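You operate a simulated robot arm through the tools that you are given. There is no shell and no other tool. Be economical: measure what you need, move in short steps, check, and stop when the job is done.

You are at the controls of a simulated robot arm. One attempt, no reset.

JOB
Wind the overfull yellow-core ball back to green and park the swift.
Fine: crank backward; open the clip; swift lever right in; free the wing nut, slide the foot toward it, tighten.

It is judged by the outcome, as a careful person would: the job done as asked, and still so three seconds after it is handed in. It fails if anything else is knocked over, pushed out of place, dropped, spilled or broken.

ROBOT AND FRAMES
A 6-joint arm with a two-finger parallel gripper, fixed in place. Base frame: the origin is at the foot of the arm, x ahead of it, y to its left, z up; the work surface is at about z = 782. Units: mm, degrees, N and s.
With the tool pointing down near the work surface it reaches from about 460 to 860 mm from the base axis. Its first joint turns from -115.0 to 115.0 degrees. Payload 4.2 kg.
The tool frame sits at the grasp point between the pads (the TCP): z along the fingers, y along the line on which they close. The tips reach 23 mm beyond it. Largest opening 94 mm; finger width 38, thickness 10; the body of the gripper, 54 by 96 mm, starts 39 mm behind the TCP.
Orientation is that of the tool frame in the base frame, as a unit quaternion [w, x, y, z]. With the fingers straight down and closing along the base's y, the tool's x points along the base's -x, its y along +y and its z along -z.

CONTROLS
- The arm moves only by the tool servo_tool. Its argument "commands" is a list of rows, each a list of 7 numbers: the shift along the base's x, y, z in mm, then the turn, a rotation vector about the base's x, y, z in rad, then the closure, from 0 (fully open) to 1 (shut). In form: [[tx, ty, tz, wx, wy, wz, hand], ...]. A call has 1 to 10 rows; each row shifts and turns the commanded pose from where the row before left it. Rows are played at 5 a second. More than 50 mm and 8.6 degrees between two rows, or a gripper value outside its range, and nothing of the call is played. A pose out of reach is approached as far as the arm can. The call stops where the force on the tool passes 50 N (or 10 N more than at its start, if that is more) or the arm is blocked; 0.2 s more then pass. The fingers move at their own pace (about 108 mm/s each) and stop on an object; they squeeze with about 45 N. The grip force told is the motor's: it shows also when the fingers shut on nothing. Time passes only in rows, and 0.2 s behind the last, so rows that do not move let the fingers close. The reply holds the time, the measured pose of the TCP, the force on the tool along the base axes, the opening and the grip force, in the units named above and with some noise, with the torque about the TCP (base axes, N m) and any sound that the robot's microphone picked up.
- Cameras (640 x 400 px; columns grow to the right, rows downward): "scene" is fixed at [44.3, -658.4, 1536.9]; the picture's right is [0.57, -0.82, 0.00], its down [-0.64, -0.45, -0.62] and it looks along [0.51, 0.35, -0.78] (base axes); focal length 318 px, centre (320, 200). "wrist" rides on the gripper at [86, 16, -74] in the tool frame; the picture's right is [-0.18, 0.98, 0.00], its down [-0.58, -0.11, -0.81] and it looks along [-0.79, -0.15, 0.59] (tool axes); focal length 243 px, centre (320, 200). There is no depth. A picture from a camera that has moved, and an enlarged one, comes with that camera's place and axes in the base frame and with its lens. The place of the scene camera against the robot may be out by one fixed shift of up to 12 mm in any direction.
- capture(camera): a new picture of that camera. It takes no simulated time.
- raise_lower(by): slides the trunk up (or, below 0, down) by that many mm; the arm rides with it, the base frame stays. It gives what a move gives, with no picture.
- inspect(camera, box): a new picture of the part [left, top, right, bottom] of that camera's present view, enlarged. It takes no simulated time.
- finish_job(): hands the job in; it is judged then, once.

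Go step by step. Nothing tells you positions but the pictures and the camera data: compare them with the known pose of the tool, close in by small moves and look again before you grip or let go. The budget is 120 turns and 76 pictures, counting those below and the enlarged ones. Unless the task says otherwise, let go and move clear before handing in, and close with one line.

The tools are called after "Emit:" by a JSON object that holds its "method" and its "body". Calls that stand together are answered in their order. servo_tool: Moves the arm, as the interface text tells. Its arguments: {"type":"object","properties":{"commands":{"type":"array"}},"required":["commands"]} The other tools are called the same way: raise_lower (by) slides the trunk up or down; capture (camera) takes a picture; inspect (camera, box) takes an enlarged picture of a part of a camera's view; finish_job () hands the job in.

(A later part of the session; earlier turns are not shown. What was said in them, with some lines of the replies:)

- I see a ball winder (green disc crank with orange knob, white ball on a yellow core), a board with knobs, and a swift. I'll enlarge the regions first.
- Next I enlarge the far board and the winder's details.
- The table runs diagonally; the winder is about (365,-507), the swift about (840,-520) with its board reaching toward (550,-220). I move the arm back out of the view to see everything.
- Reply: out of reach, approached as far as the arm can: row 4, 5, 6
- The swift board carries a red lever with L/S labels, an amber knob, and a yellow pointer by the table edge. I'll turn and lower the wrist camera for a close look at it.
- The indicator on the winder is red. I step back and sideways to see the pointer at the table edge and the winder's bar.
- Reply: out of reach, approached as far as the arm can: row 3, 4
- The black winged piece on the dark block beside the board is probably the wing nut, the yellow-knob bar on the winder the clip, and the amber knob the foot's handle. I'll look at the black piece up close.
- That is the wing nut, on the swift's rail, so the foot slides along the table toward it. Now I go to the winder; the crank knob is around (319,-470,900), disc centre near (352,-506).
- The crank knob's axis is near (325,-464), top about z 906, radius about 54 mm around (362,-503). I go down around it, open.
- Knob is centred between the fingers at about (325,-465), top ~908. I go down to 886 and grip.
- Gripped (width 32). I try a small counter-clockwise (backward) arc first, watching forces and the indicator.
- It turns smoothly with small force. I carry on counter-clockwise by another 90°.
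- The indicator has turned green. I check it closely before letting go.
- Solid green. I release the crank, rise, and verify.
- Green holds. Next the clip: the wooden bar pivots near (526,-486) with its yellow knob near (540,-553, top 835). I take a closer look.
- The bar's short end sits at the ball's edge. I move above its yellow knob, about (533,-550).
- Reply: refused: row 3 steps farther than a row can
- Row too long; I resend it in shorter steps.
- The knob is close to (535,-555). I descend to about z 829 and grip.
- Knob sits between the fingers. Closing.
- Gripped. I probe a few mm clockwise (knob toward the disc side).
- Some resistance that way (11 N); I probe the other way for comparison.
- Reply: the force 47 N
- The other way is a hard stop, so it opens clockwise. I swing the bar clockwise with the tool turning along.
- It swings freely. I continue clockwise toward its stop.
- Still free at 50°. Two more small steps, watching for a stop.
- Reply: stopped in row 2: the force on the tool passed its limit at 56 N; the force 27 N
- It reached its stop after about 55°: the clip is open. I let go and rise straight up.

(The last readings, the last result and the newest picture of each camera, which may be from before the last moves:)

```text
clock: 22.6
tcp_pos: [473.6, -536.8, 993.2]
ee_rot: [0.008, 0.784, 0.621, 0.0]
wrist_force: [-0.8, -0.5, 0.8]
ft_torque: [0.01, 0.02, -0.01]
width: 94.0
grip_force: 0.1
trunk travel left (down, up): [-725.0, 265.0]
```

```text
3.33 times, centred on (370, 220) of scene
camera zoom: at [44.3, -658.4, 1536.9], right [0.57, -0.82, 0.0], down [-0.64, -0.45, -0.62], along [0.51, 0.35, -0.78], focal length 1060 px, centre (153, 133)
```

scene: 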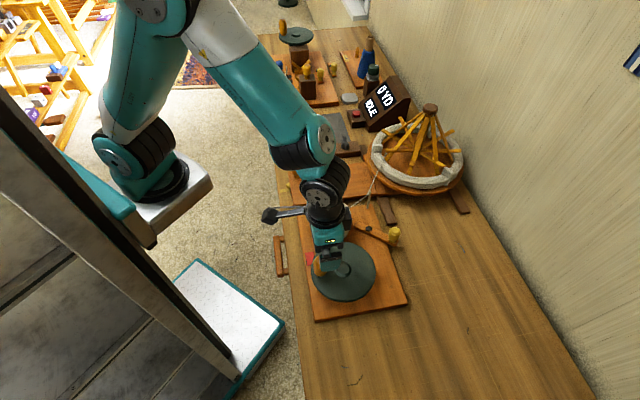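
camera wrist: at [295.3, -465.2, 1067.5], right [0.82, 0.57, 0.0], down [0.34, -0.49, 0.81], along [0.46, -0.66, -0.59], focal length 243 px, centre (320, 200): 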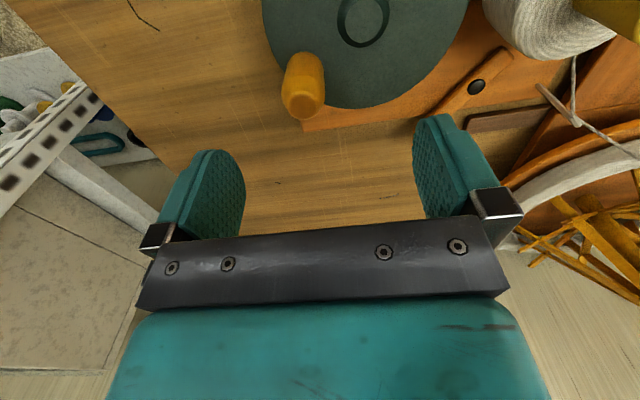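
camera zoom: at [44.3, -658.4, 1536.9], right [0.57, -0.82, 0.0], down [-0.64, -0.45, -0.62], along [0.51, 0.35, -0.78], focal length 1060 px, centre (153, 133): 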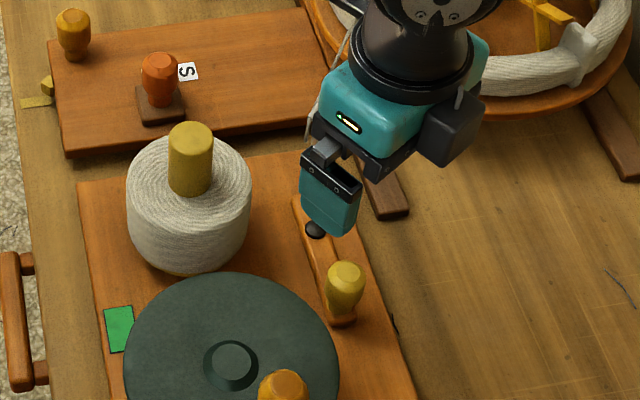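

Clip open and indicator still green. Now the red swift lever near (567,-299): I move above it and look.

Emit:
{"method": "servo_tool", "body": {"commands": [[10.5, 30, 0, 0, 0, 0.1277, 0], [10.5, 30, 0, 0, 0, 0.1277, 0], [10.5, 30, 0, 0, 0, 0.1277, 0], [10.5, 30, 0, 0, 0, 0.1277, 0], [10.5, 30, 0, 0, 0, 0.1277, 0], [10.5, 30, 0, 0, 0, 0.1277, 0], [10.5, 30, 0, 0, 0, 0.1277, 0], [10.5, 30, 0, 0, 0, 0.1277, 0], [0, 0, -40, 0, 0, 0, 0]]}}

Emit:
{"method": "inspect", "body": {"camera": "wrist", "box": [160, 0, 480, 220]}}

```text
clock: 24.6
tcp_pos: [557.6, -296.6, 953.7]
ee_rot: [0.008, 0.38, 0.925, 0.005]
wrist_force: [-0.2, 0.9, -0.9]
ft_torque: [0.02, -0.04, -0.01]
width: 93.9
grip_force: 0.1
trunk travel left (down, up): [-725.0, 265.0]
```

```text
1.82 times, centred on (320, 110) of wrist
camera zoom: at [507.3, -224.3, 1027.4], right [0.82, 0.57, 0.02], down [0.32, -0.49, 0.81], along [0.47, -0.66, -0.58], focal length 441 px, centre (320, 364)
```

zoom: 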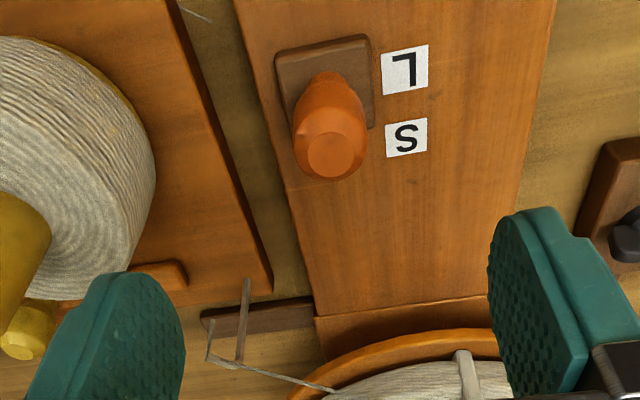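

Lever knob estimated at (570,-302), top ~840. I descend over it.

Emit:
{"method": "servo_tool", "body": {"commands": [[12.4, -5.4, -20, 0, 0, 0, 0], [0, 0, -40, 0, 0, 0, 0], [0, 0, -40, 0, 0, 0, 0], [0, 0, -17, 0, 0, 0, 0]]}}

Emit:
{"method": "inspect", "body": {"camera": "wrist", "box": [160, 0, 480, 240]}}

```text
clock: 25.6
tcp_pos: [570.6, -302.3, 834.7]
ee_rot: [0.008, 0.38, 0.925, 0.005]
wrist_force: [0.1, 0.8, 0.7]
ft_torque: [-0.01, 0.0, -0.01]
width: 93.8
grip_force: 0.0
trunk travel left (down, up): [-725.0, 265.0]
```

```text
1.67 times, centred on (320, 120) of wrist
camera zoom: at [519.6, -230.4, 909.7], right [0.82, 0.57, 0.02], down [0.32, -0.49, 0.81], along [0.47, -0.66, -0.58], focal length 404 px, centre (320, 333)
```

zoom: 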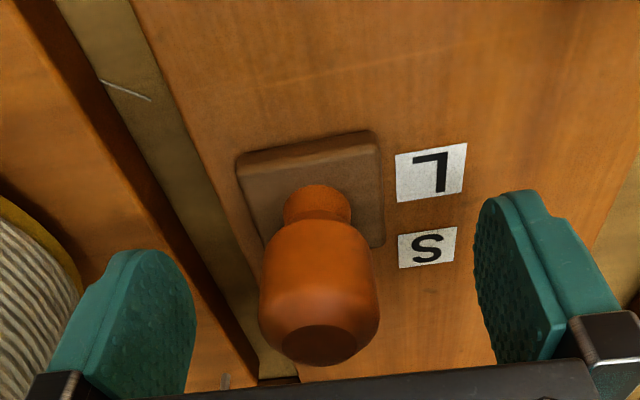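

Knob is well between the fingers. Closing.

Emit:
{"method": "servo_tool", "body": {"commands": [[-1, 2, 3, 0, 0, 0, 0], [0, 0, 0, 0, 0, 0, 1], [0, 0, 0, 0, 0, 0, 1], [0, 0, 0, 0, 0, 0, 1]]}}

```text
clock: 26.6
tcp_pos: [570.8, -300.5, 838.4]
ee_rot: [0.007, 0.38, 0.925, 0.004]
wrist_force: [-0.2, -0.1, -0.9]
ft_torque: [-1.4, 0.96, 0.02]
width: 32.3
grip_force: 45.3
trunk travel left (down, up): [-725.0, 265.0]
```

Gripped. I slide it inward, toward the swift (S), along the board.

Emit:
{"method": "servo_tool", "body": {"commands": [[4.3, -4.2, 0, 0, 0, 0, 1], [4.3, -4.2, 0, 0, 0, 0, 1], [4.3, -4.2, 0, 0, 0, 0, 1], [4.3, -4.2, 0, 0, 0, 0, 1], [4.3, -4.2, 0, 0, 0, 0, 1]]}}

Emit:
{"method": "inspect", "body": {"camera": "wrist", "box": [160, 0, 480, 240]}}

Emit:
{"method": "inspect", "body": {"camera": "scene", "box": [270, 80, 480, 220]}}

```text
clock: 27.8
tcp_pos: [589.7, -322.5, 838.5]
ee_rot: [0.008, 0.381, 0.925, 0.004]
wrist_force: [-7.4, -5.0, 1.4]
ft_torque: [-1.33, 1.12, 0.1]
width: 32.3
grip_force: 45.1
trunk travel left (down, up): [-725.0, 265.0]
```

```text
1.67 times, centred on (320, 120) of wrist
camera zoom: at [540.0, -249.9, 912.5], right [0.82, 0.57, 0.02], down [0.32, -0.49, 0.81], along [0.47, -0.66, -0.59], focal length 404 px, centre (320, 333)
```

zoom: 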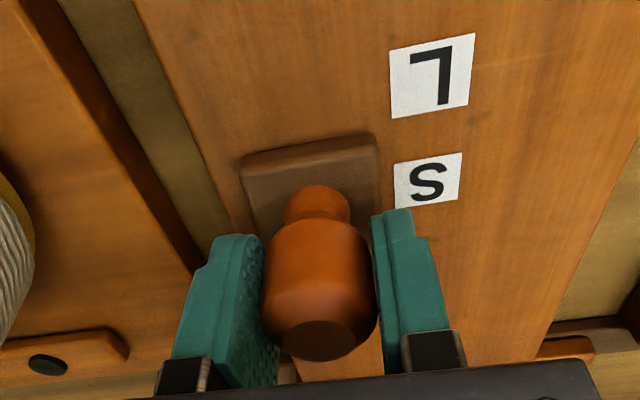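

```text
2.86 times, centred on (375, 150) of scene
camera zoom: at [44.3, -658.4, 1536.9], right [0.57, -0.82, 0.0], down [-0.64, -0.45, -0.62], along [0.51, 0.35, -0.78], focal length 909 px, centre (163, 343)
```

zoom: 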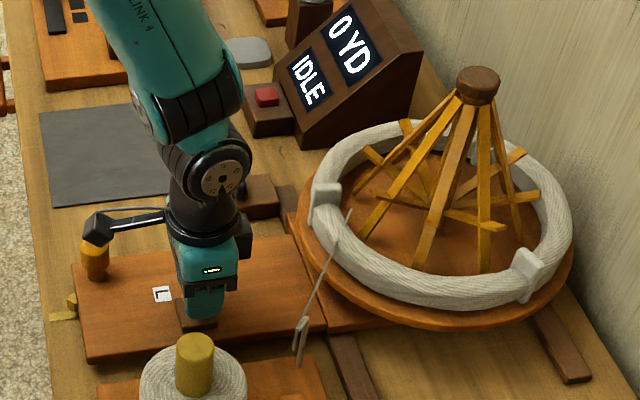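

It slides freely with the block. I continue until it stops.

Emit:
{"method": "servo_tool", "body": {"commands": [[4.3, -4.2, 0, 0, 0, 0, 1], [4.3, -4.2, 0, 0, 0, 0, 1], [4.3, -4.2, 0, 0, 0, 0, 1], [4.3, -4.2, 0, 0, 0, 0, 1]]}}

Emit:
{"method": "inspect", "body": {"camera": "wrist", "box": [160, 0, 480, 240]}}

Emit:
{"method": "inspect", "body": {"camera": "scene", "box": [270, 80, 480, 220]}}

```text
clock: 28.8
tcp_pos: [607.8, -339.3, 837.5]
ee_rot: [0.007, 0.38, 0.925, 0.005]
wrist_force: [-6.5, -4.7, 3.0]
ft_torque: [-1.04, 1.3, -0.27]
width: 32.4
grip_force: 44.4
trunk travel left (down, up): [-725.0, 265.0]
```

```text
1.67 times, centred on (320, 120) of wrist
camera zoom: at [557.1, -266.9, 912.6], right [0.82, 0.57, 0.02], down [0.32, -0.49, 0.81], along [0.47, -0.66, -0.59], focal length 404 px, centre (320, 333)
```

zoom: 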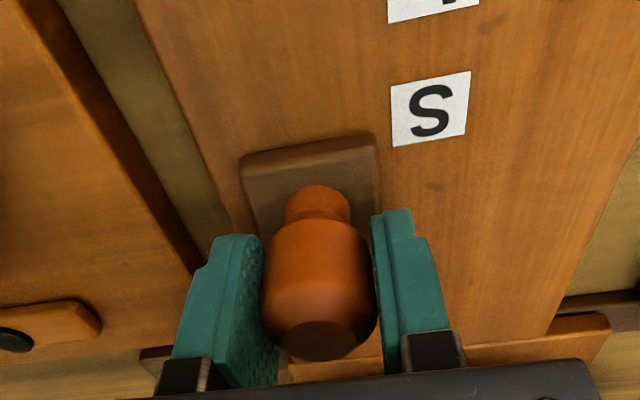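

```text
2.86 times, centred on (375, 150) of scene
camera zoom: at [44.3, -658.4, 1536.9], right [0.57, -0.82, 0.0], down [-0.64, -0.45, -0.62], along [0.51, 0.35, -0.78], focal length 909 px, centre (163, 343)
```

zoom: 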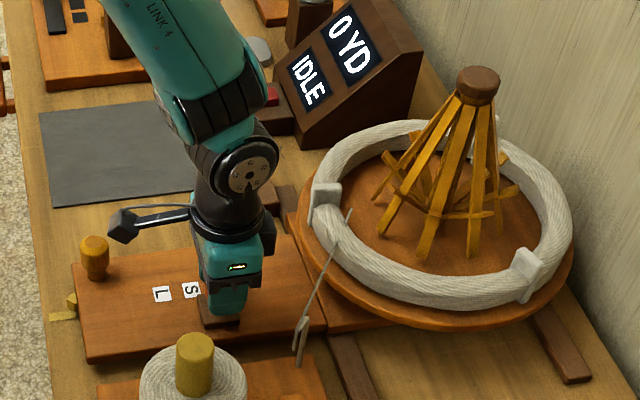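

The swift is folding in. The lever has passed S and still moves; I go on to its stop.

Emit:
{"method": "servo_tool", "body": {"commands": [[3.6, -3.5, 0, 0, 0, 0, 1], [3.6, -3.5, 0, 0, 0, 0, 1], [3.6, -3.5, 0, 0, 0, 0, 1], [3.6, -3.5, 0, 0, 0, 0, 1], [3.6, -3.5, 0, 0, 0, 0, 1], [3.6, -3.5, 0, 0, 0, 0, 1]]}}

```text
clock: 30.2
tcp_pos: [627.0, -358.2, 836.3]
ee_rot: [0.004, 0.38, 0.925, 0.004]
wrist_force: [-21.8, 2.6, 2.1]
ft_torque: [-1.77, 0.41, 0.11]
width: 32.0
grip_force: 45.0
trunk travel left (down, up): [-725.0, 265.0]
```

Resistance is building; a bit more to confirm the stop.

Emit:
{"method": "servo_tool", "body": {"commands": [[3.0, -2.9, 0, 0, 0, 0, 1], [3.0, -2.9, 0, 0, 0, 0, 1]]}}

Emit:
{"method": "inspect", "body": {"camera": "scene", "box": [270, 80, 480, 220]}}

```text
clock: 30.8
tcp_pos: [631.8, -361.7, 836.7]
ee_rot: [0.0, 0.381, 0.925, 0.007]
wrist_force: [-37.0, 17.5, 4.0]
ft_torque: [-0.9, 1.25, 0.01]
width: 32.1
grip_force: 44.9
trunk travel left (down, up): [-725.0, 265.0]
```

```text
2.86 times, centred on (375, 150) of scene
camera zoom: at [44.3, -658.4, 1536.9], right [0.57, -0.82, 0.0], down [-0.64, -0.45, -0.62], along [0.51, 0.35, -0.78], focal length 909 px, centre (163, 343)
```

zoom: 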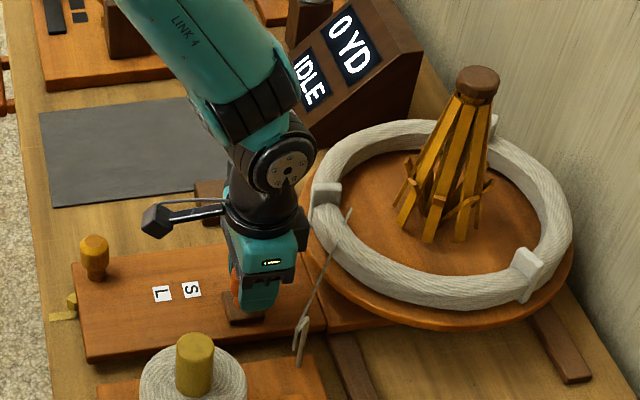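

The stop is reached and the swift is fully folded. I release and rise.

Emit:
{"method": "servo_tool", "body": {"commands": [[-3, 2.9, 0, 0, 0, 0, 1], [0, 0, 0, 0, 0, 0, 0], [0, 0, 0, 0, 0, 0, 0], [0, 0, 40, 0, 0, 0, 0], [0, 0, 45, 0, 0, 0, 0], [0, 0, 45, 0, 0, 0, 0]]}}

Emit:
{"method": "inspect", "body": {"camera": "wrist", "box": [160, 0, 640, 300]}}

```text
clock: 32.2
tcp_pos: [633.0, -362.4, 966.5]
ee_rot: [0.008, 0.38, 0.925, 0.005]
wrist_force: [0.4, -0.8, -0.1]
ft_torque: [0.02, 0.02, 0.0]
width: 93.8
grip_force: 0.1
trunk travel left (down, up): [-725.0, 265.0]
```

```text
1.33 times, centred on (400, 150) of wrist
camera zoom: at [582.4, -290.3, 1041.9], right [0.82, 0.57, 0.02], down [0.32, -0.49, 0.81], along [0.47, -0.66, -0.59], focal length 324 px, centre (213, 267)
```

zoom: 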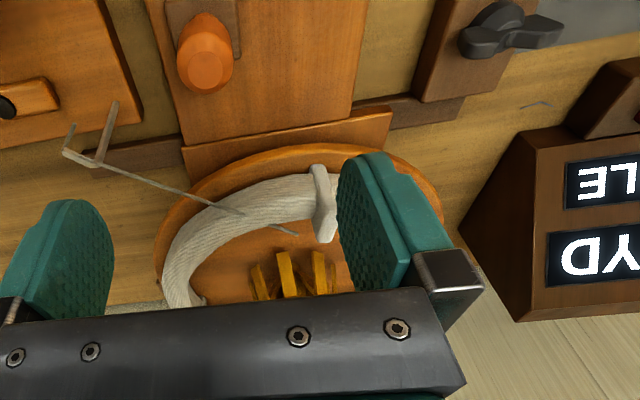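

Swift lever is in. Now the wing nut near (770,-248): I go above it, turning the tool 90° so the fingers will straddle its wings.

Emit:
{"method": "servo_tool", "body": {"commands": [[13.7, 11.4, 0, 0, 0, -0.14, 0], [13.7, 11.4, 0, 0, 0, -0.14, 0], [13.7, 11.4, 0, 0, 0, -0.14, 0], [13.7, 11.4, 0, 0, 0, -0.14, 0], [13.7, 11.4, 0, 0, 0, -0.14, 0], [13.7, 11.4, 0, 0, 0, -0.14, 0], [13.7, 11.4, 0, 0, 0, -0.14, 0], [13.7, 11.4, 0, 0, 0, -0.14, 0], [13.7, 11.4, 0, 0, 0, -0.14, 0], [13.7, 11.4, 0, 0, 0, -0.14, 0]]}}

Emit:
{"method": "servo_tool", "body": {"commands": [[0, 0, -20, 0, 0, -0.1, 0], [0, 0, -20, 0, 0, -0.07, 0]]}}

Emit:
{"method": "capture", "body": {"camera": "wrist"}}

```text
clock: 34.4
tcp_pos: [769.3, -247.6, 966.8]
ee_rot: [0.009, 0.887, 0.462, -0.001]
wrist_force: [0.0, -0.1, 0.3]
ft_torque: [-0.02, 0.0, 0.01]
width: 93.9
grip_force: 0.1
trunk travel left (down, up): [-725.0, 265.0]
```

```text
clock: 35.0
tcp_pos: [769.9, -248.2, 927.5]
ee_rot: [0.01, 0.923, 0.385, -0.002]
wrist_force: [0.1, 0.1, -0.7]
ft_torque: [-0.04, 0.01, 0.01]
width: 93.9
grip_force: 0.0
trunk travel left (down, up): [-725.0, 265.0]
```

```text
22 pictures are left
camera wrist: at [842.3, -196.5, 1002.4], right [0.57, -0.82, 0.02], down [-0.49, -0.32, 0.81], along [-0.66, -0.47, -0.59], focal length 243 px, centre (320, 200)
```

wrist: 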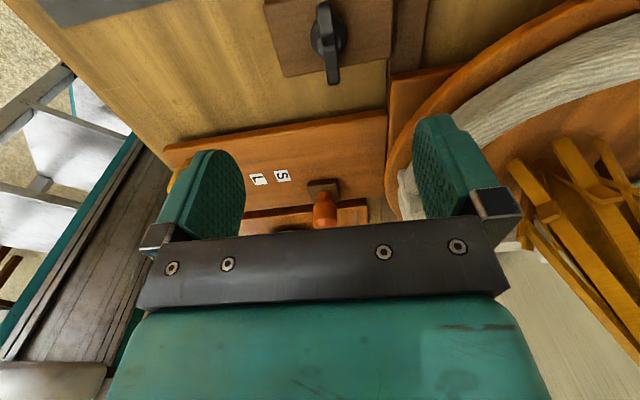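

Nut hub is at about (786,-242), wings along the table direction. I shift over it, part-close the fingers, and descend partly.

Emit:
{"method": "servo_tool", "body": {"commands": [[16, 6, -20, 0, 0, 0, 0.35], [0, 0, -35, 0, 0, 0, 0.35]]}}

Emit:
{"method": "inspect", "body": {"camera": "wrist", "box": [160, 0, 480, 240]}}

```text
clock: 35.6
tcp_pos: [785.7, -241.6, 873.3]
ee_rot: [0.01, 0.923, 0.386, -0.002]
wrist_force: [0.4, 0.9, -0.4]
ft_torque: [-0.03, -0.03, 0.0]
width: 60.8
grip_force: 0.1
trunk travel left (down, up): [-725.0, 265.0]
```

```text
1.67 times, centred on (320, 120) of wrist
camera zoom: at [858.5, -190.9, 947.6], right [0.57, -0.82, 0.02], down [-0.49, -0.32, 0.81], along [-0.66, -0.47, -0.59], focal length 404 px, centre (320, 333)
```

zoom: 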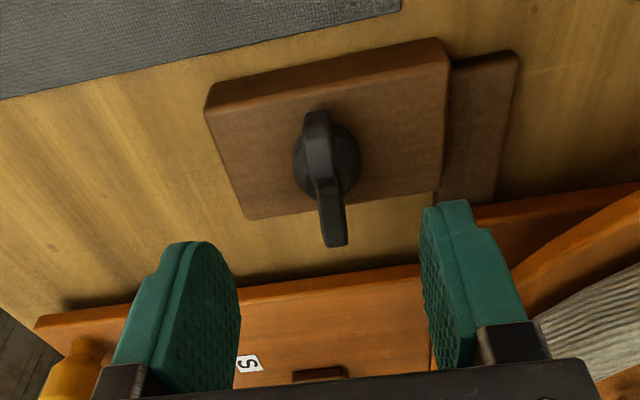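

Nut axis refined to (792,-243). I descend to z 834 and close.

Emit:
{"method": "servo_tool", "body": {"commands": [[6.3, -1.2, -15, 0, 0, 0, 0.35], [0, 0, -14, 0, 0, 0, 0.35], [0, 0, -10, 0, 0, 0, 0.35]]}}

Emit:
{"method": "inspect", "body": {"camera": "wrist", "box": [200, 40, 440, 240]}}

```text
clock: 36.4
tcp_pos: [791.9, -242.4, 833.5]
ee_rot: [0.009, 0.922, 0.386, -0.003]
wrist_force: [-0.5, 0.2, 0.7]
ft_torque: [0.01, 0.0, 0.01]
width: 61.2
grip_force: 0.1
trunk travel left (down, up): [-725.0, 265.0]
```

```text
2.00 times, centred on (320, 140) of wrist
camera zoom: at [864.4, -191.5, 908.4], right [0.57, -0.82, 0.02], down [-0.49, -0.32, 0.81], along [-0.66, -0.47, -0.58], focal length 485 px, centre (320, 320)
```

zoom: 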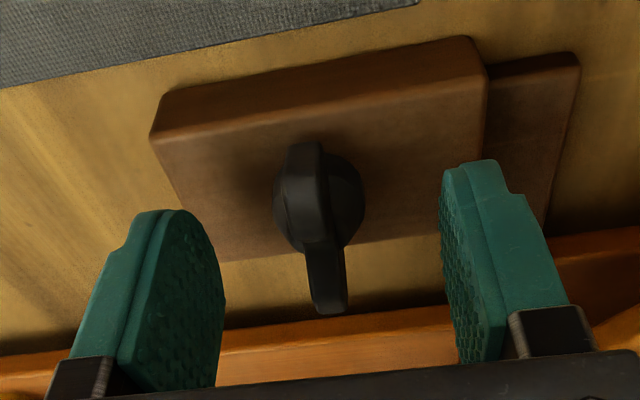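

Fingers straddle the nut; I lower slightly more and close gently.

Emit:
{"method": "servo_tool", "body": {"commands": [[0, 0, -6, 0, 0, 0, 0.35], [0, 0, 0, 0, 0, 0, 1], [0, 0, 0, 0, 0, 0, 1], [0, 0, 0, 0, 0, 0, 1]]}}

```text
clock: 37.4
tcp_pos: [791.0, -241.4, 827.1]
ee_rot: [0.008, 0.922, 0.386, -0.004]
wrist_force: [-14.4, 10.7, 4.2]
ft_torque: [0.4, 1.03, -0.2]
width: 10.0
grip_force: 44.7
trunk travel left (down, up): [-725.0, 265.0]
```

I have the wings (10 mm wide). I centre slightly and turn counter-clockwise to free the nut.

Emit:
{"method": "servo_tool", "body": {"commands": [[-1.2, 1.2, 0, 0, 0, 0, 1], [0, 0, 0, 0, 0, 0.1, 1], [0, 0, 0, 0, 0, 0.1, 1], [0, 0, 0, 0, 0, 0.1, 1]]}}

```text
clock: 38.4
tcp_pos: [786.7, -239.3, 827.7]
ee_rot: [0.006, 0.854, 0.52, -0.003]
wrist_force: [-29.8, 19.0, 3.2]
ft_torque: [1.08, 0.5, -0.4]
width: 9.6
grip_force: 45.1
trunk travel left (down, up): [-725.0, 265.0]
```

The nut turns, and the pull shows its axis is about 11 mm toward the -l side. I follow the corrected arc.

Emit:
{"method": "servo_tool", "body": {"commands": [[-4.9, 2.0, 0, 0, 0, 0.1, 1], [-1.1, 0.4, 0, 0, 0, 0.1, 1], [-1.1, 0.2, 0, 0, 0, 0.1, 1], [-1.0, 0.2, 0, 0, 0, 0.1, 1]]}}

```text
clock: 39.4
tcp_pos: [783.6, -238.9, 827.6]
ee_rot: [0.01, 0.734, 0.68, 0.001]
wrist_force: [-1.4, 8.8, -13.4]
ft_torque: [-0.91, 0.8, -0.08]
width: 10.0
grip_force: 45.1
trunk travel left (down, up): [-725.0, 265.0]
```

Forces are low; I continue turning to about 90°.

Emit:
{"method": "servo_tool", "body": {"commands": [[-0.8, -0.2, 0, 0, 0, 0.1, 1], [-1.1, -0.1, 0, 0, 0, 0.1, 1], [-1.2, -0.2, 0, 0, 0, 0.1, 1], [-1.0, -0.3, 0, 0, 0, 0.1, 1], [-1.0, -0.4, 0, 0, 0, 0.1, 1], [-1.0, -0.5, 0, 0, 0, 0.1, 1], [-1.0, -0.6, 0, 0, 0, 0.1, 1], [-0.8, -0.7, 0, 0, 0, 0.1, 1]]}}

```text
clock: 41.2
tcp_pos: [776.8, -243.1, 827.5]
ee_rot: [0.009, 0.41, 0.912, 0.006]
wrist_force: [17.5, 7.3, -7.3]
ft_torque: [0.44, 1.01, 0.16]
width: 9.9
grip_force: 44.8
trunk travel left (down, up): [-725.0, 265.0]
```

About 86° turned without a stop. A little further.

Emit:
{"method": "servo_tool", "body": {"commands": [[0.5, -0.5, 0, 0, 0, 0.1, 1], [-0.5, -0.8, 0, 0, 0, 0.1, 1]]}}

```text
clock: 41.8
tcp_pos: [775.7, -243.4, 826.9]
ee_rot: [0.008, 0.318, 0.948, 0.005]
wrist_force: [8.3, 9.4, -3.8]
ft_torque: [-1.3, -0.81, 0.12]
width: 9.6
grip_force: 45.5
trunk travel left (down, up): [-725.0, 265.0]
```

No stop yet; I continue a bit further to be sure it's free.

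Emit:
{"method": "servo_tool", "body": {"commands": [[-0.9, -1.1, 0, 0, 0, 0.1, 1], [-0.6, -1.1, 0, 0, 0, 0.1, 1], [-0.4, -1.0, 0, 0, 0, 0.1, 1], [-0.3, -1.1, 0, 0, 0, 0.1, 1], [-0.2, -1.0, 0, 0, 0, 0.1, 1]]}}

Emit:
{"method": "inspect", "body": {"camera": "scene", "box": [270, 80, 430, 200]}}

```text
clock: 43.0
tcp_pos: [774.7, -247.1, 827.6]
ee_rot: [0.006, 0.073, 0.997, 0.008]
wrist_force: [11.4, 10.4, -1.6]
ft_torque: [-0.7, -0.89, 0.11]
width: 10.0
grip_force: 44.5
trunk travel left (down, up): [-725.0, 265.0]
```

```text
3.33 times, centred on (350, 140) of scene
camera zoom: at [44.3, -658.4, 1536.9], right [0.57, -0.82, 0.0], down [-0.64, -0.45, -0.62], along [0.51, 0.35, -0.78], focal length 1060 px, centre (220, 400)
```

zoom: 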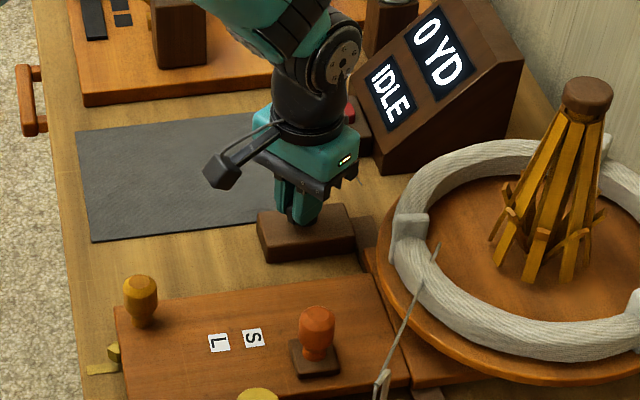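

Turned 126°; it should be free. I release narrowly and rise, then go to the foot's amber knob near (551,-218).

Emit:
{"method": "servo_tool", "body": {"commands": [[0, 0, 0, 0, 0, 0, 0.65], [0, 0, 0, 0, 0, 0, 0.65], [0, 0, 40, 0, 0, 0, 0.65], [0, 0, 45, 0, 0, 0, 0.5], [-40, 5, 25, 0, 0, -0.1, 0], [-40, 5, 0, 0, 0, -0.14, 0], [-40, 5, 0, 0, 0, -0.14, 0], [-40, 5, 0, 0, 0, -0.14, 0], [-40, 5, 0, 0, 0, -0.12, 0]]}}

Emit:
{"method": "capture", "body": {"camera": "wrist"}}

```text
clock: 45.0
tcp_pos: [572.9, -223.1, 935.9]
ee_rot: [0.008, 0.385, 0.923, 0.005]
wrist_force: [0.9, -0.4, 0.2]
ft_torque: [-0.04, 0.04, -0.01]
width: 94.1
grip_force: 0.0
trunk travel left (down, up): [-725.0, 265.0]
```

```text
18 pictures are left
camera wrist: at [522.6, -151.1, 1012.2], right [0.83, 0.56, 0.02], down [0.32, -0.49, 0.81], along [0.46, -0.67, -0.58], focal length 243 px, centre (320, 200)
```

wrist: 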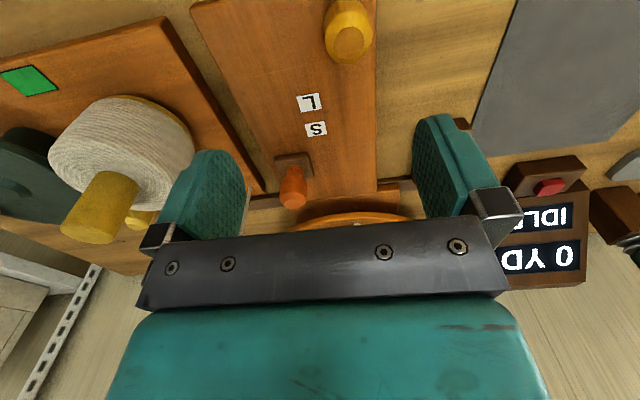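

Amber knob at about (580,-198), top ~836. I descend onto it.

Emit:
{"method": "servo_tool", "body": {"commands": [[3.5, 12.5, -30, 0, 0, 0, 0], [3.5, 12.5, -30, 0, 0, 0, 0], [0, 0, -30, 0, 0, 0, 0], [0, 0, -14, 0, 0, 0, 0]]}}

Emit:
{"method": "inspect", "body": {"camera": "wrist", "box": [160, 0, 480, 240]}}

```text
clock: 46.0
tcp_pos: [578.7, -198.8, 833.8]
ee_rot: [0.008, 0.385, 0.923, 0.005]
wrist_force: [0.2, -0.3, 0.4]
ft_torque: [0.0, 0.0, 0.03]
width: 94.1
grip_force: 0.1
trunk travel left (down, up): [-725.0, 265.0]
```

```text
1.67 times, centred on (320, 120) of wrist
camera zoom: at [528.8, -126.4, 909.0], right [0.83, 0.56, 0.02], down [0.32, -0.49, 0.81], along [0.46, -0.67, -0.58], focal length 404 px, centre (320, 333)
```

zoom: 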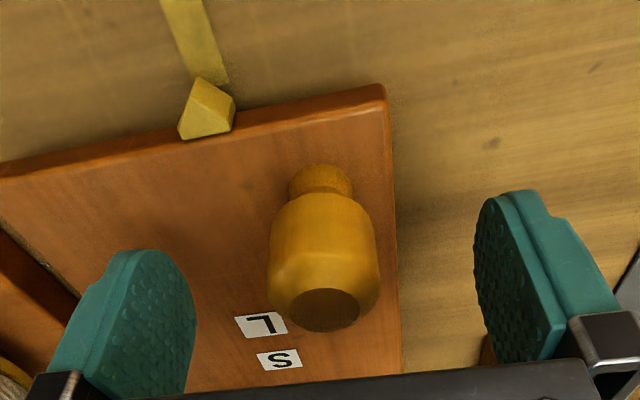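

Centred. I grip and try sliding toward the nut (+l direction).

Emit:
{"method": "servo_tool", "body": {"commands": [[-1, 2, 0, 0, 0, 0, 0], [0, 0, 0, 0, 0, 0, 1], [0, 0, 0, 0, 0, 0, 1], [0, 0, 0, 0, 0, 0, 1], [2, 2, 0, 0, 0, 0, 1], [2, 2, 0, 0, 0, 0, 1], [2, 2, 0, 0, 0, 0, 1]]}}

```text
clock: 47.6
tcp_pos: [584.7, -190.5, 833.7]
ee_rot: [0.007, 0.384, 0.923, 0.005]
wrist_force: [-2.7, 0.3, 6.8]
ft_torque: [-0.86, 1.03, 0.08]
width: 31.8
grip_force: 44.7
trunk travel left (down, up): [-725.0, 265.0]
```

It moves with very little force. I continue and watch.

Emit:
{"method": "servo_tool", "body": {"commands": [[2.5, 2.5, 0, 0, 0, 0, 1], [2.5, 2.5, 0, 0, 0, 0, 1], [2.5, 2.5, 0, 0, 0, 0, 1], [2.5, 2.5, 0, 0, 0, 0, 1]]}}

Emit:
{"method": "inspect", "body": {"camera": "scene", "box": [260, 70, 480, 220]}}

```text
clock: 48.6
tcp_pos: [595.5, -181.2, 834.5]
ee_rot: [0.008, 0.384, 0.923, 0.005]
wrist_force: [-3.4, 1.5, 14.7]
ft_torque: [-0.28, 1.37, -0.08]
width: 32.2
grip_force: 45.5
trunk travel left (down, up): [-725.0, 265.0]
```

```text
2.67 times, centred on (370, 145) of scene
camera zoom: at [44.3, -658.4, 1536.9], right [0.57, -0.82, 0.0], down [-0.64, -0.45, -0.62], along [0.51, 0.35, -0.78], focal length 848 px, centre (187, 347)
```

zoom: 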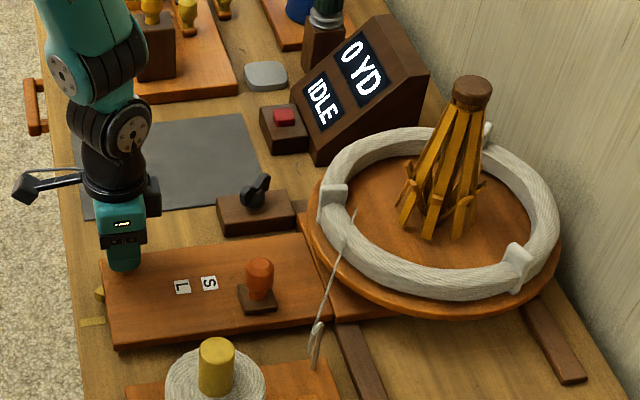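

The whole foot moves; gap to the nut block is shrinking. I continue in small steps, checking for a stop.

Emit:
{"method": "servo_tool", "body": {"commands": [[1.8, 1.8, 0, 0, 0, 0, 1], [1.8, 1.8, 0, 0, 0, 0, 1], [1.8, 1.8, 0, 0, 0, 0, 1], [1.8, 1.8, 0, 0, 0, 0, 1]]}}

Emit:
{"method": "inspect", "body": {"camera": "scene", "box": [330, 100, 450, 180]}}

```text
clock: 49.6
tcp_pos: [601.3, -173.1, 833.7]
ee_rot: [0.009, 0.384, 0.923, 0.005]
wrist_force: [-2.0, -0.6, 10.5]
ft_torque: [-0.86, 0.67, 0.08]
width: 31.6
grip_force: 45.5
trunk travel left (down, up): [-725.0, 265.0]
```

```text
5.00 times, centred on (390, 140) of scene
camera zoom: at [44.3, -658.4, 1536.9], right [0.57, -0.82, 0.0], down [-0.64, -0.45, -0.62], along [0.51, 0.35, -0.78], focal length 1590 px, centre (-30, 500)
```

zoom: 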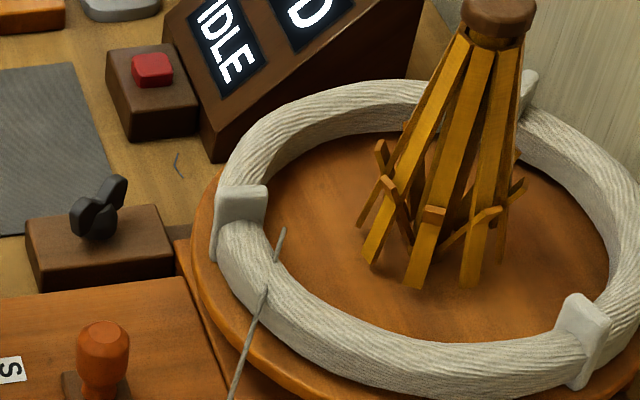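

Almost at the block. I proceed in ~1.5 mm steps until contact.

Emit:
{"method": "servo_tool", "body": {"commands": [[1.2, 1.2, 0, 0, 0, 0, 1], [1.2, 1.2, 0, 0, 0, 0, 1], [1.2, 1.2, 0, 0, 0, 0, 1], [1.2, 1.2, 0, 0, 0, 0, 1], [1.2, 1.2, 0, 0, 0, 0, 1]]}}

```text
clock: 50.8
tcp_pos: [607.8, -167.4, 833.7]
ee_rot: [0.008, 0.385, 0.923, 0.005]
wrist_force: [-4.3, 1.5, 10.3]
ft_torque: [-1.05, 0.52, -0.13]
width: 31.8
grip_force: 44.9
trunk travel left (down, up): [-725.0, 265.0]
```

Emit:
{"method": "servo_tool", "body": {"commands": [[1.2, 1.2, 0, 0, 0, 0, 1], [1.2, 1.2, 0, 0, 0, 0, 1], [1.2, 1.2, 0, 0, 0, 0, 1], [1.2, 1.2, 0, 0, 0, 0, 1]]}}

Emit:
{"method": "inspect", "body": {"camera": "scene", "box": [270, 100, 430, 200]}}

```text
clock: 51.8
tcp_pos: [613.7, -162.8, 833.2]
ee_rot: [0.007, 0.385, 0.923, 0.006]
wrist_force: [-1.3, -1.2, 14.4]
ft_torque: [-0.41, 1.23, 0.11]
width: 31.8
grip_force: 44.6
trunk travel left (down, up): [-725.0, 265.0]
```

```text
4.00 times, centred on (350, 150) of scene
camera zoom: at [44.3, -658.4, 1536.9], right [0.57, -0.82, 0.0], down [-0.64, -0.45, -0.62], along [0.51, 0.35, -0.78], focal length 1272 px, centre (200, 400)
```

zoom: 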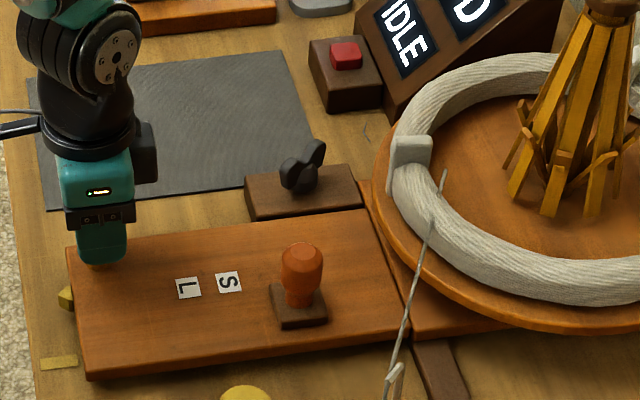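

Still free; the board is nearly at the block. A few more small steps.

Emit:
{"method": "servo_tool", "body": {"commands": [[1.0, 1.0, 0, 0, 0, 0, 1], [1.0, 1.0, 0, 0, 0, 0, 1], [1.0, 1.0, 0, 0, 0, 0, 1], [1.0, 1.0, 0, 0, 0, 0, 1], [1.0, 1.0, 0, 0, 0, 0, 1]]}}

Emit:
{"method": "inspect", "body": {"camera": "wrist", "box": [300, 60, 560, 260]}}

```text
clock: 53.0
tcp_pos: [613.3, -161.2, 833.7]
ee_rot: [0.006, 0.387, 0.922, 0.001]
wrist_force: [-32.9, -29.4, 18.1]
ft_torque: [-0.41, 1.13, -0.07]
width: 32.1
grip_force: 44.6
trunk travel left (down, up): [-725.0, 265.0]
```

```text
2.00 times, centred on (430, 160) of wrist
camera zoom: at [564.5, -88.1, 908.5], right [0.83, 0.56, 0.01], down [0.32, -0.49, 0.81], along [0.46, -0.67, -0.58], focal length 485 px, centre (100, 280)
```

zoom: 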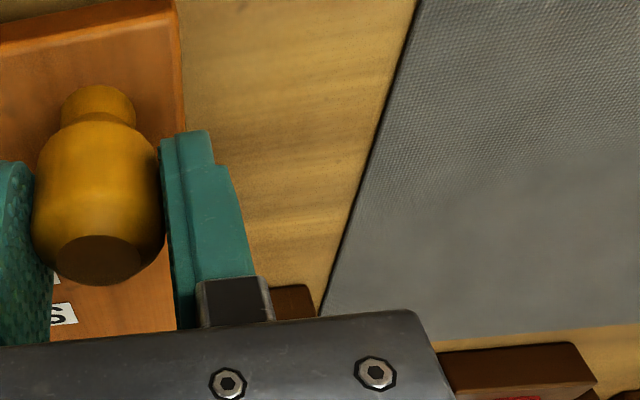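

The foot is at its stop (44 N). I ease off, release, and go back above the wing nut, turned to match its wings.

Emit:
{"method": "servo_tool", "body": {"commands": [[-2, -2, 0, 0, 0, 0, 1], [-1.5, -1.5, 0, 0, 0, 0, 1], [0, 0, 0, 0, 0, 0, 0], [0, 0, 0, 0, 0, 0, 0], [0, 0, 45, 0, 0, 0, 0], [0, 0, 45, 0, 0, 0, 0]]}}

Emit:
{"method": "servo_tool", "body": {"commands": [[33.5, -17.4, 0, 0, 0, 0.128, 0.4], [33.5, -17.4, 0, 0, 0, 0.128, 0.75], [33.5, -17.4, 0, 0, 0, 0.128, 0.75], [33.5, -17.4, 0, 0, 0, 0.128, 0.75], [33.5, -17.4, 0, 0, 0, 0.128, 0.75], [0, 0, -20, 0, 0, 0, 0.75]]}}

Emit:
{"method": "inspect", "body": {"camera": "wrist", "box": [200, 0, 440, 200]}}

Emit:
{"method": "inspect", "body": {"camera": "scene", "box": [270, 100, 430, 200]}}

```text
clock: 54.4
tcp_pos: [615.0, -162.8, 924.3]
ee_rot: [0.008, 0.384, 0.923, 0.005]
wrist_force: [-0.7, 0.7, 1.0]
ft_torque: [-0.01, -0.02, 0.02]
width: 94.1
grip_force: 0.0
trunk travel left (down, up): [-725.0, 265.0]
```

```text
clock: 55.8
tcp_pos: [781.1, -248.0, 904.4]
ee_rot: [0.006, 0.073, 0.997, 0.008]
wrist_force: [-0.1, 0.1, 0.5]
ft_torque: [0.07, -0.03, -0.01]
width: 23.5
grip_force: 0.2
trunk travel left (down, up): [-725.0, 265.0]
```

```text
2.00 times, centred on (320, 100) of wrist
camera zoom: at [698.4, -220.8, 979.4], right [0.33, 0.94, 0.02], down [0.55, -0.2, 0.81], along [0.77, -0.26, -0.58], focal length 485 px, centre (320, 400)
```

zoom: 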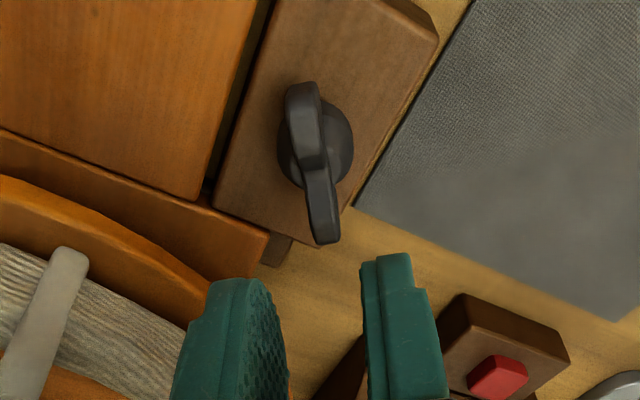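

```text
4.00 times, centred on (350, 150) of scene
camera zoom: at [44.3, -658.4, 1536.9], right [0.57, -0.82, 0.0], down [-0.64, -0.45, -0.62], along [0.51, 0.35, -0.78], focal length 1272 px, centre (200, 400)
```

zoom: 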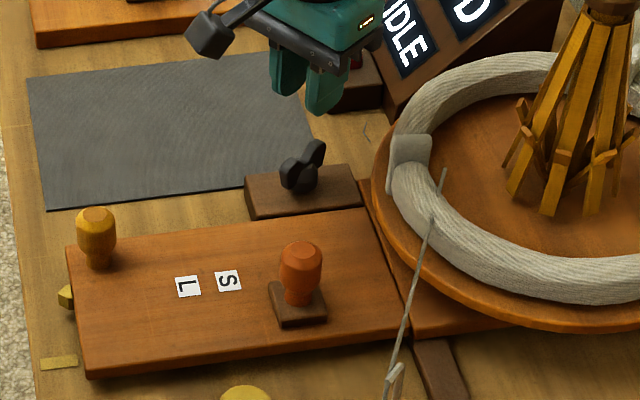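

Wings are centred at (781,-250), angle ~171°, matching the tool. The foot is up against the block. I descend and grip.

Emit:
{"method": "servo_tool", "body": {"commands": [[0, -1.5, -30, 0, 0, 0, 0.72], [0, 0, -30, 0, 0, 0, 0.72], [0, 0, -15, 0, 0, 0, 0.72]]}}

Emit:
{"method": "servo_tool", "body": {"commands": [[0, 0, 0, 0, 0, 0, 1], [0, 0, 0, 0, 0, 0, 1], [0, 0, 0, 0, 0, 0, 1]]}}

```text
clock: 56.6
tcp_pos: [781.7, -250.4, 828.6]
ee_rot: [0.006, 0.075, 0.997, 0.006]
wrist_force: [-0.6, -0.1, 0.3]
ft_torque: [-0.01, -0.02, 0.04]
width: 26.6
grip_force: 0.0
trunk travel left (down, up): [-725.0, 265.0]
```

```text
clock: 57.4
tcp_pos: [781.5, -248.7, 828.5]
ee_rot: [0.006, 0.074, 0.997, 0.007]
wrist_force: [0.8, 9.0, -1.8]
ft_torque: [-0.54, -0.28, 0.0]
width: 9.9
grip_force: 44.6
trunk travel left (down, up): [-725.0, 265.0]
```

Gripped on centre. I turn clockwise to tighten, first 80°.

Emit:
{"method": "servo_tool", "body": {"commands": [[0, 1, 0, 0, 0, -0.1, 1], [0, 0, 0, 0, 0, -0.14, 1], [0, 0, 0, 0, 0, -0.14, 1], [0, 0, 0, 0, 0, -0.14, 1], [0, 0, 0, 0, 0, -0.14, 1], [0, 0, 0, 0, 0, -0.14, 1], [0, 0, 0, 0, 0, -0.14, 1], [0, 0, 0, 0, 0, -0.14, 1]]}}

Emit:
{"method": "inspect", "body": {"camera": "scene", "box": [270, 80, 430, 200]}}

```text
clock: 59.2
tcp_pos: [783.3, -247.0, 827.7]
ee_rot: [0.01, 0.577, 0.816, 0.003]
wrist_force: [12.2, 13.8, 1.3]
ft_torque: [-0.02, 0.42, 0.07]
width: 10.2
grip_force: 44.9
trunk travel left (down, up): [-725.0, 265.0]
```

```text
3.33 times, centred on (350, 140) of scene
camera zoom: at [44.3, -658.4, 1536.9], right [0.57, -0.82, 0.0], down [-0.64, -0.45, -0.62], along [0.51, 0.35, -0.78], focal length 1060 px, centre (220, 400)
```

zoom: 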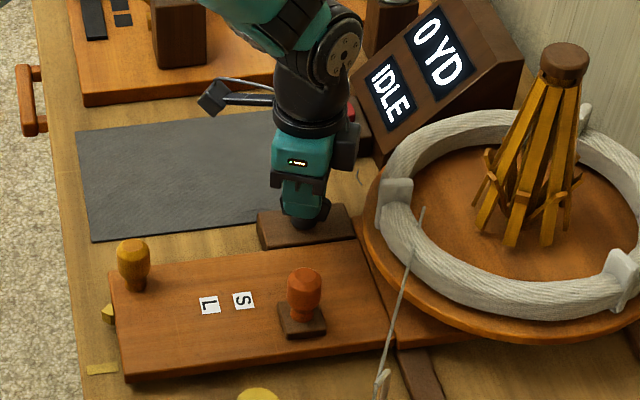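

Clearances look fine. I turn the remaining ~64°, back to its original tight angle and until it stops.

Emit:
{"method": "servo_tool", "body": {"commands": [[1, 1, 0, 0, 0, -0.14, 1], [0.5, 0, 0, 0, 0, -0.14, 1], [0, 0, 0, 0, 0, -0.14, 1], [0, 0, 0, 0, 0, -0.14, 1], [0, 0, 0, 0, 0, -0.14, 1], [0, 0, 0, 0, 0, -0.14, 1]]}}

```text
clock: 60.6
tcp_pos: [784.4, -246.1, 828.6]
ee_rot: [0.01, 0.86, 0.51, 0.0]
wrist_force: [17.3, 8.8, 1.9]
ft_torque: [-0.3, 0.67, 0.07]
width: 9.7
grip_force: 45.1
trunk travel left (down, up): [-725.0, 265.0]
```

About 16° more; I go slowly to feel it tighten.

Emit:
{"method": "servo_tool", "body": {"commands": [[0.5, 0.3, 0, 0, 0, -0.1, 1], [0, 0, 0, 0, 0, -0.1, 1], [0, 0, 0, 0, 0, -0.1, 1], [0, 0, 0, 0, 0, -0.08, 1]]}}

```text
clock: 61.6
tcp_pos: [783.8, -247.6, 828.4]
ee_rot: [0.008, 0.941, 0.339, -0.002]
wrist_force: [14.0, -1.9, 7.5]
ft_torque: [0.48, 0.17, 1.87]
width: 13.1
grip_force: 45.1
trunk travel left (down, up): [-725.0, 265.0]
```

The torque jumped to 1.9 N m: it is tight at its original angle. I release and rise, then check everything.

Emit:
{"method": "servo_tool", "body": {"commands": [[0, 0, 0, 0, 0, 0, 0.65], [0, 0, 0, 0, 0, 0, 0.65], [0, 0, 40, 0, 0, 0, 0.65], [0, 0, 45, 0, 0, 0, 0.65], [0, 0, 45, 0, 0, 0, 0.65], [-40, 20, 20, 0, 0, 0.1, 0.3], [-40, 20, 0, 0, 0, 0.14, 0.3], [-40, 20, 0, 0, 0, 0.14, 0.3], [-40, 20, 0, 0, 0, 0.14, 0.3], [-40, 20, 0, 0, 0, 0.14, 0.3]]}}

Emit:
{"method": "capture", "body": {"camera": "scene"}}

Emit:
{"method": "inspect", "body": {"camera": "scene", "box": [270, 120, 470, 260]}}

```text
clock: 63.8
tcp_pos: [581.7, -147.1, 977.1]
ee_rot: [0.009, 0.779, 0.627, 0.0]
wrist_force: [0.6, 0.1, -0.5]
ft_torque: [0.01, 0.04, 0.0]
width: 65.8
grip_force: 0.1
trunk travel left (down, up): [-725.0, 265.0]
```

```text
9 pictures are left
```

scene: 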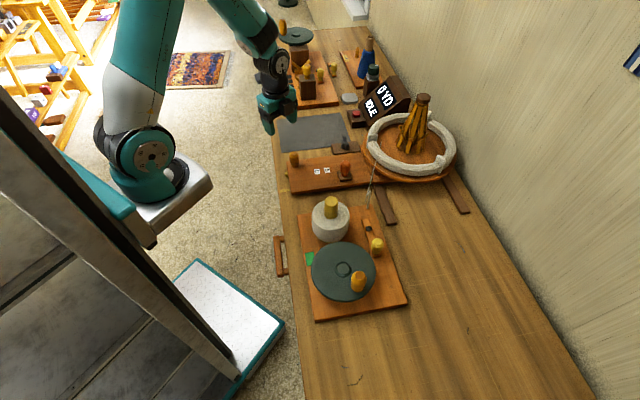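

```text
2.86 times, centred on (370, 190) of scene
camera zoom: at [44.3, -658.4, 1536.9], right [0.57, -0.82, 0.0], down [-0.64, -0.45, -0.62], along [0.51, 0.35, -0.78], focal length 909 px, centre (177, 229)
```

zoom: 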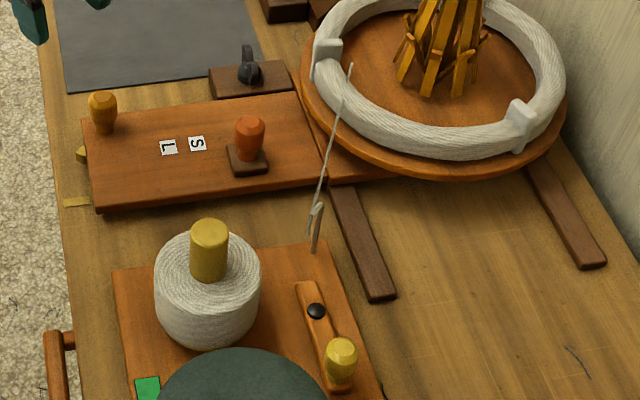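

The indicator is green, the clip is open, the swift is folded in, the foot is against the nut block, and the nut is tight. The arm is clear, so I hand in.

Emit:
{"method": "finish_job", "body": {}}

```text
The job is handed in.
```

The job is handed in: I wound the yellow-core ball back until its indicator turned green, opened the clip, and pushed the swift lever all the way in. I then freed the wing nut, slid the foot up to its stop at the nut's block and tightened the nut again.
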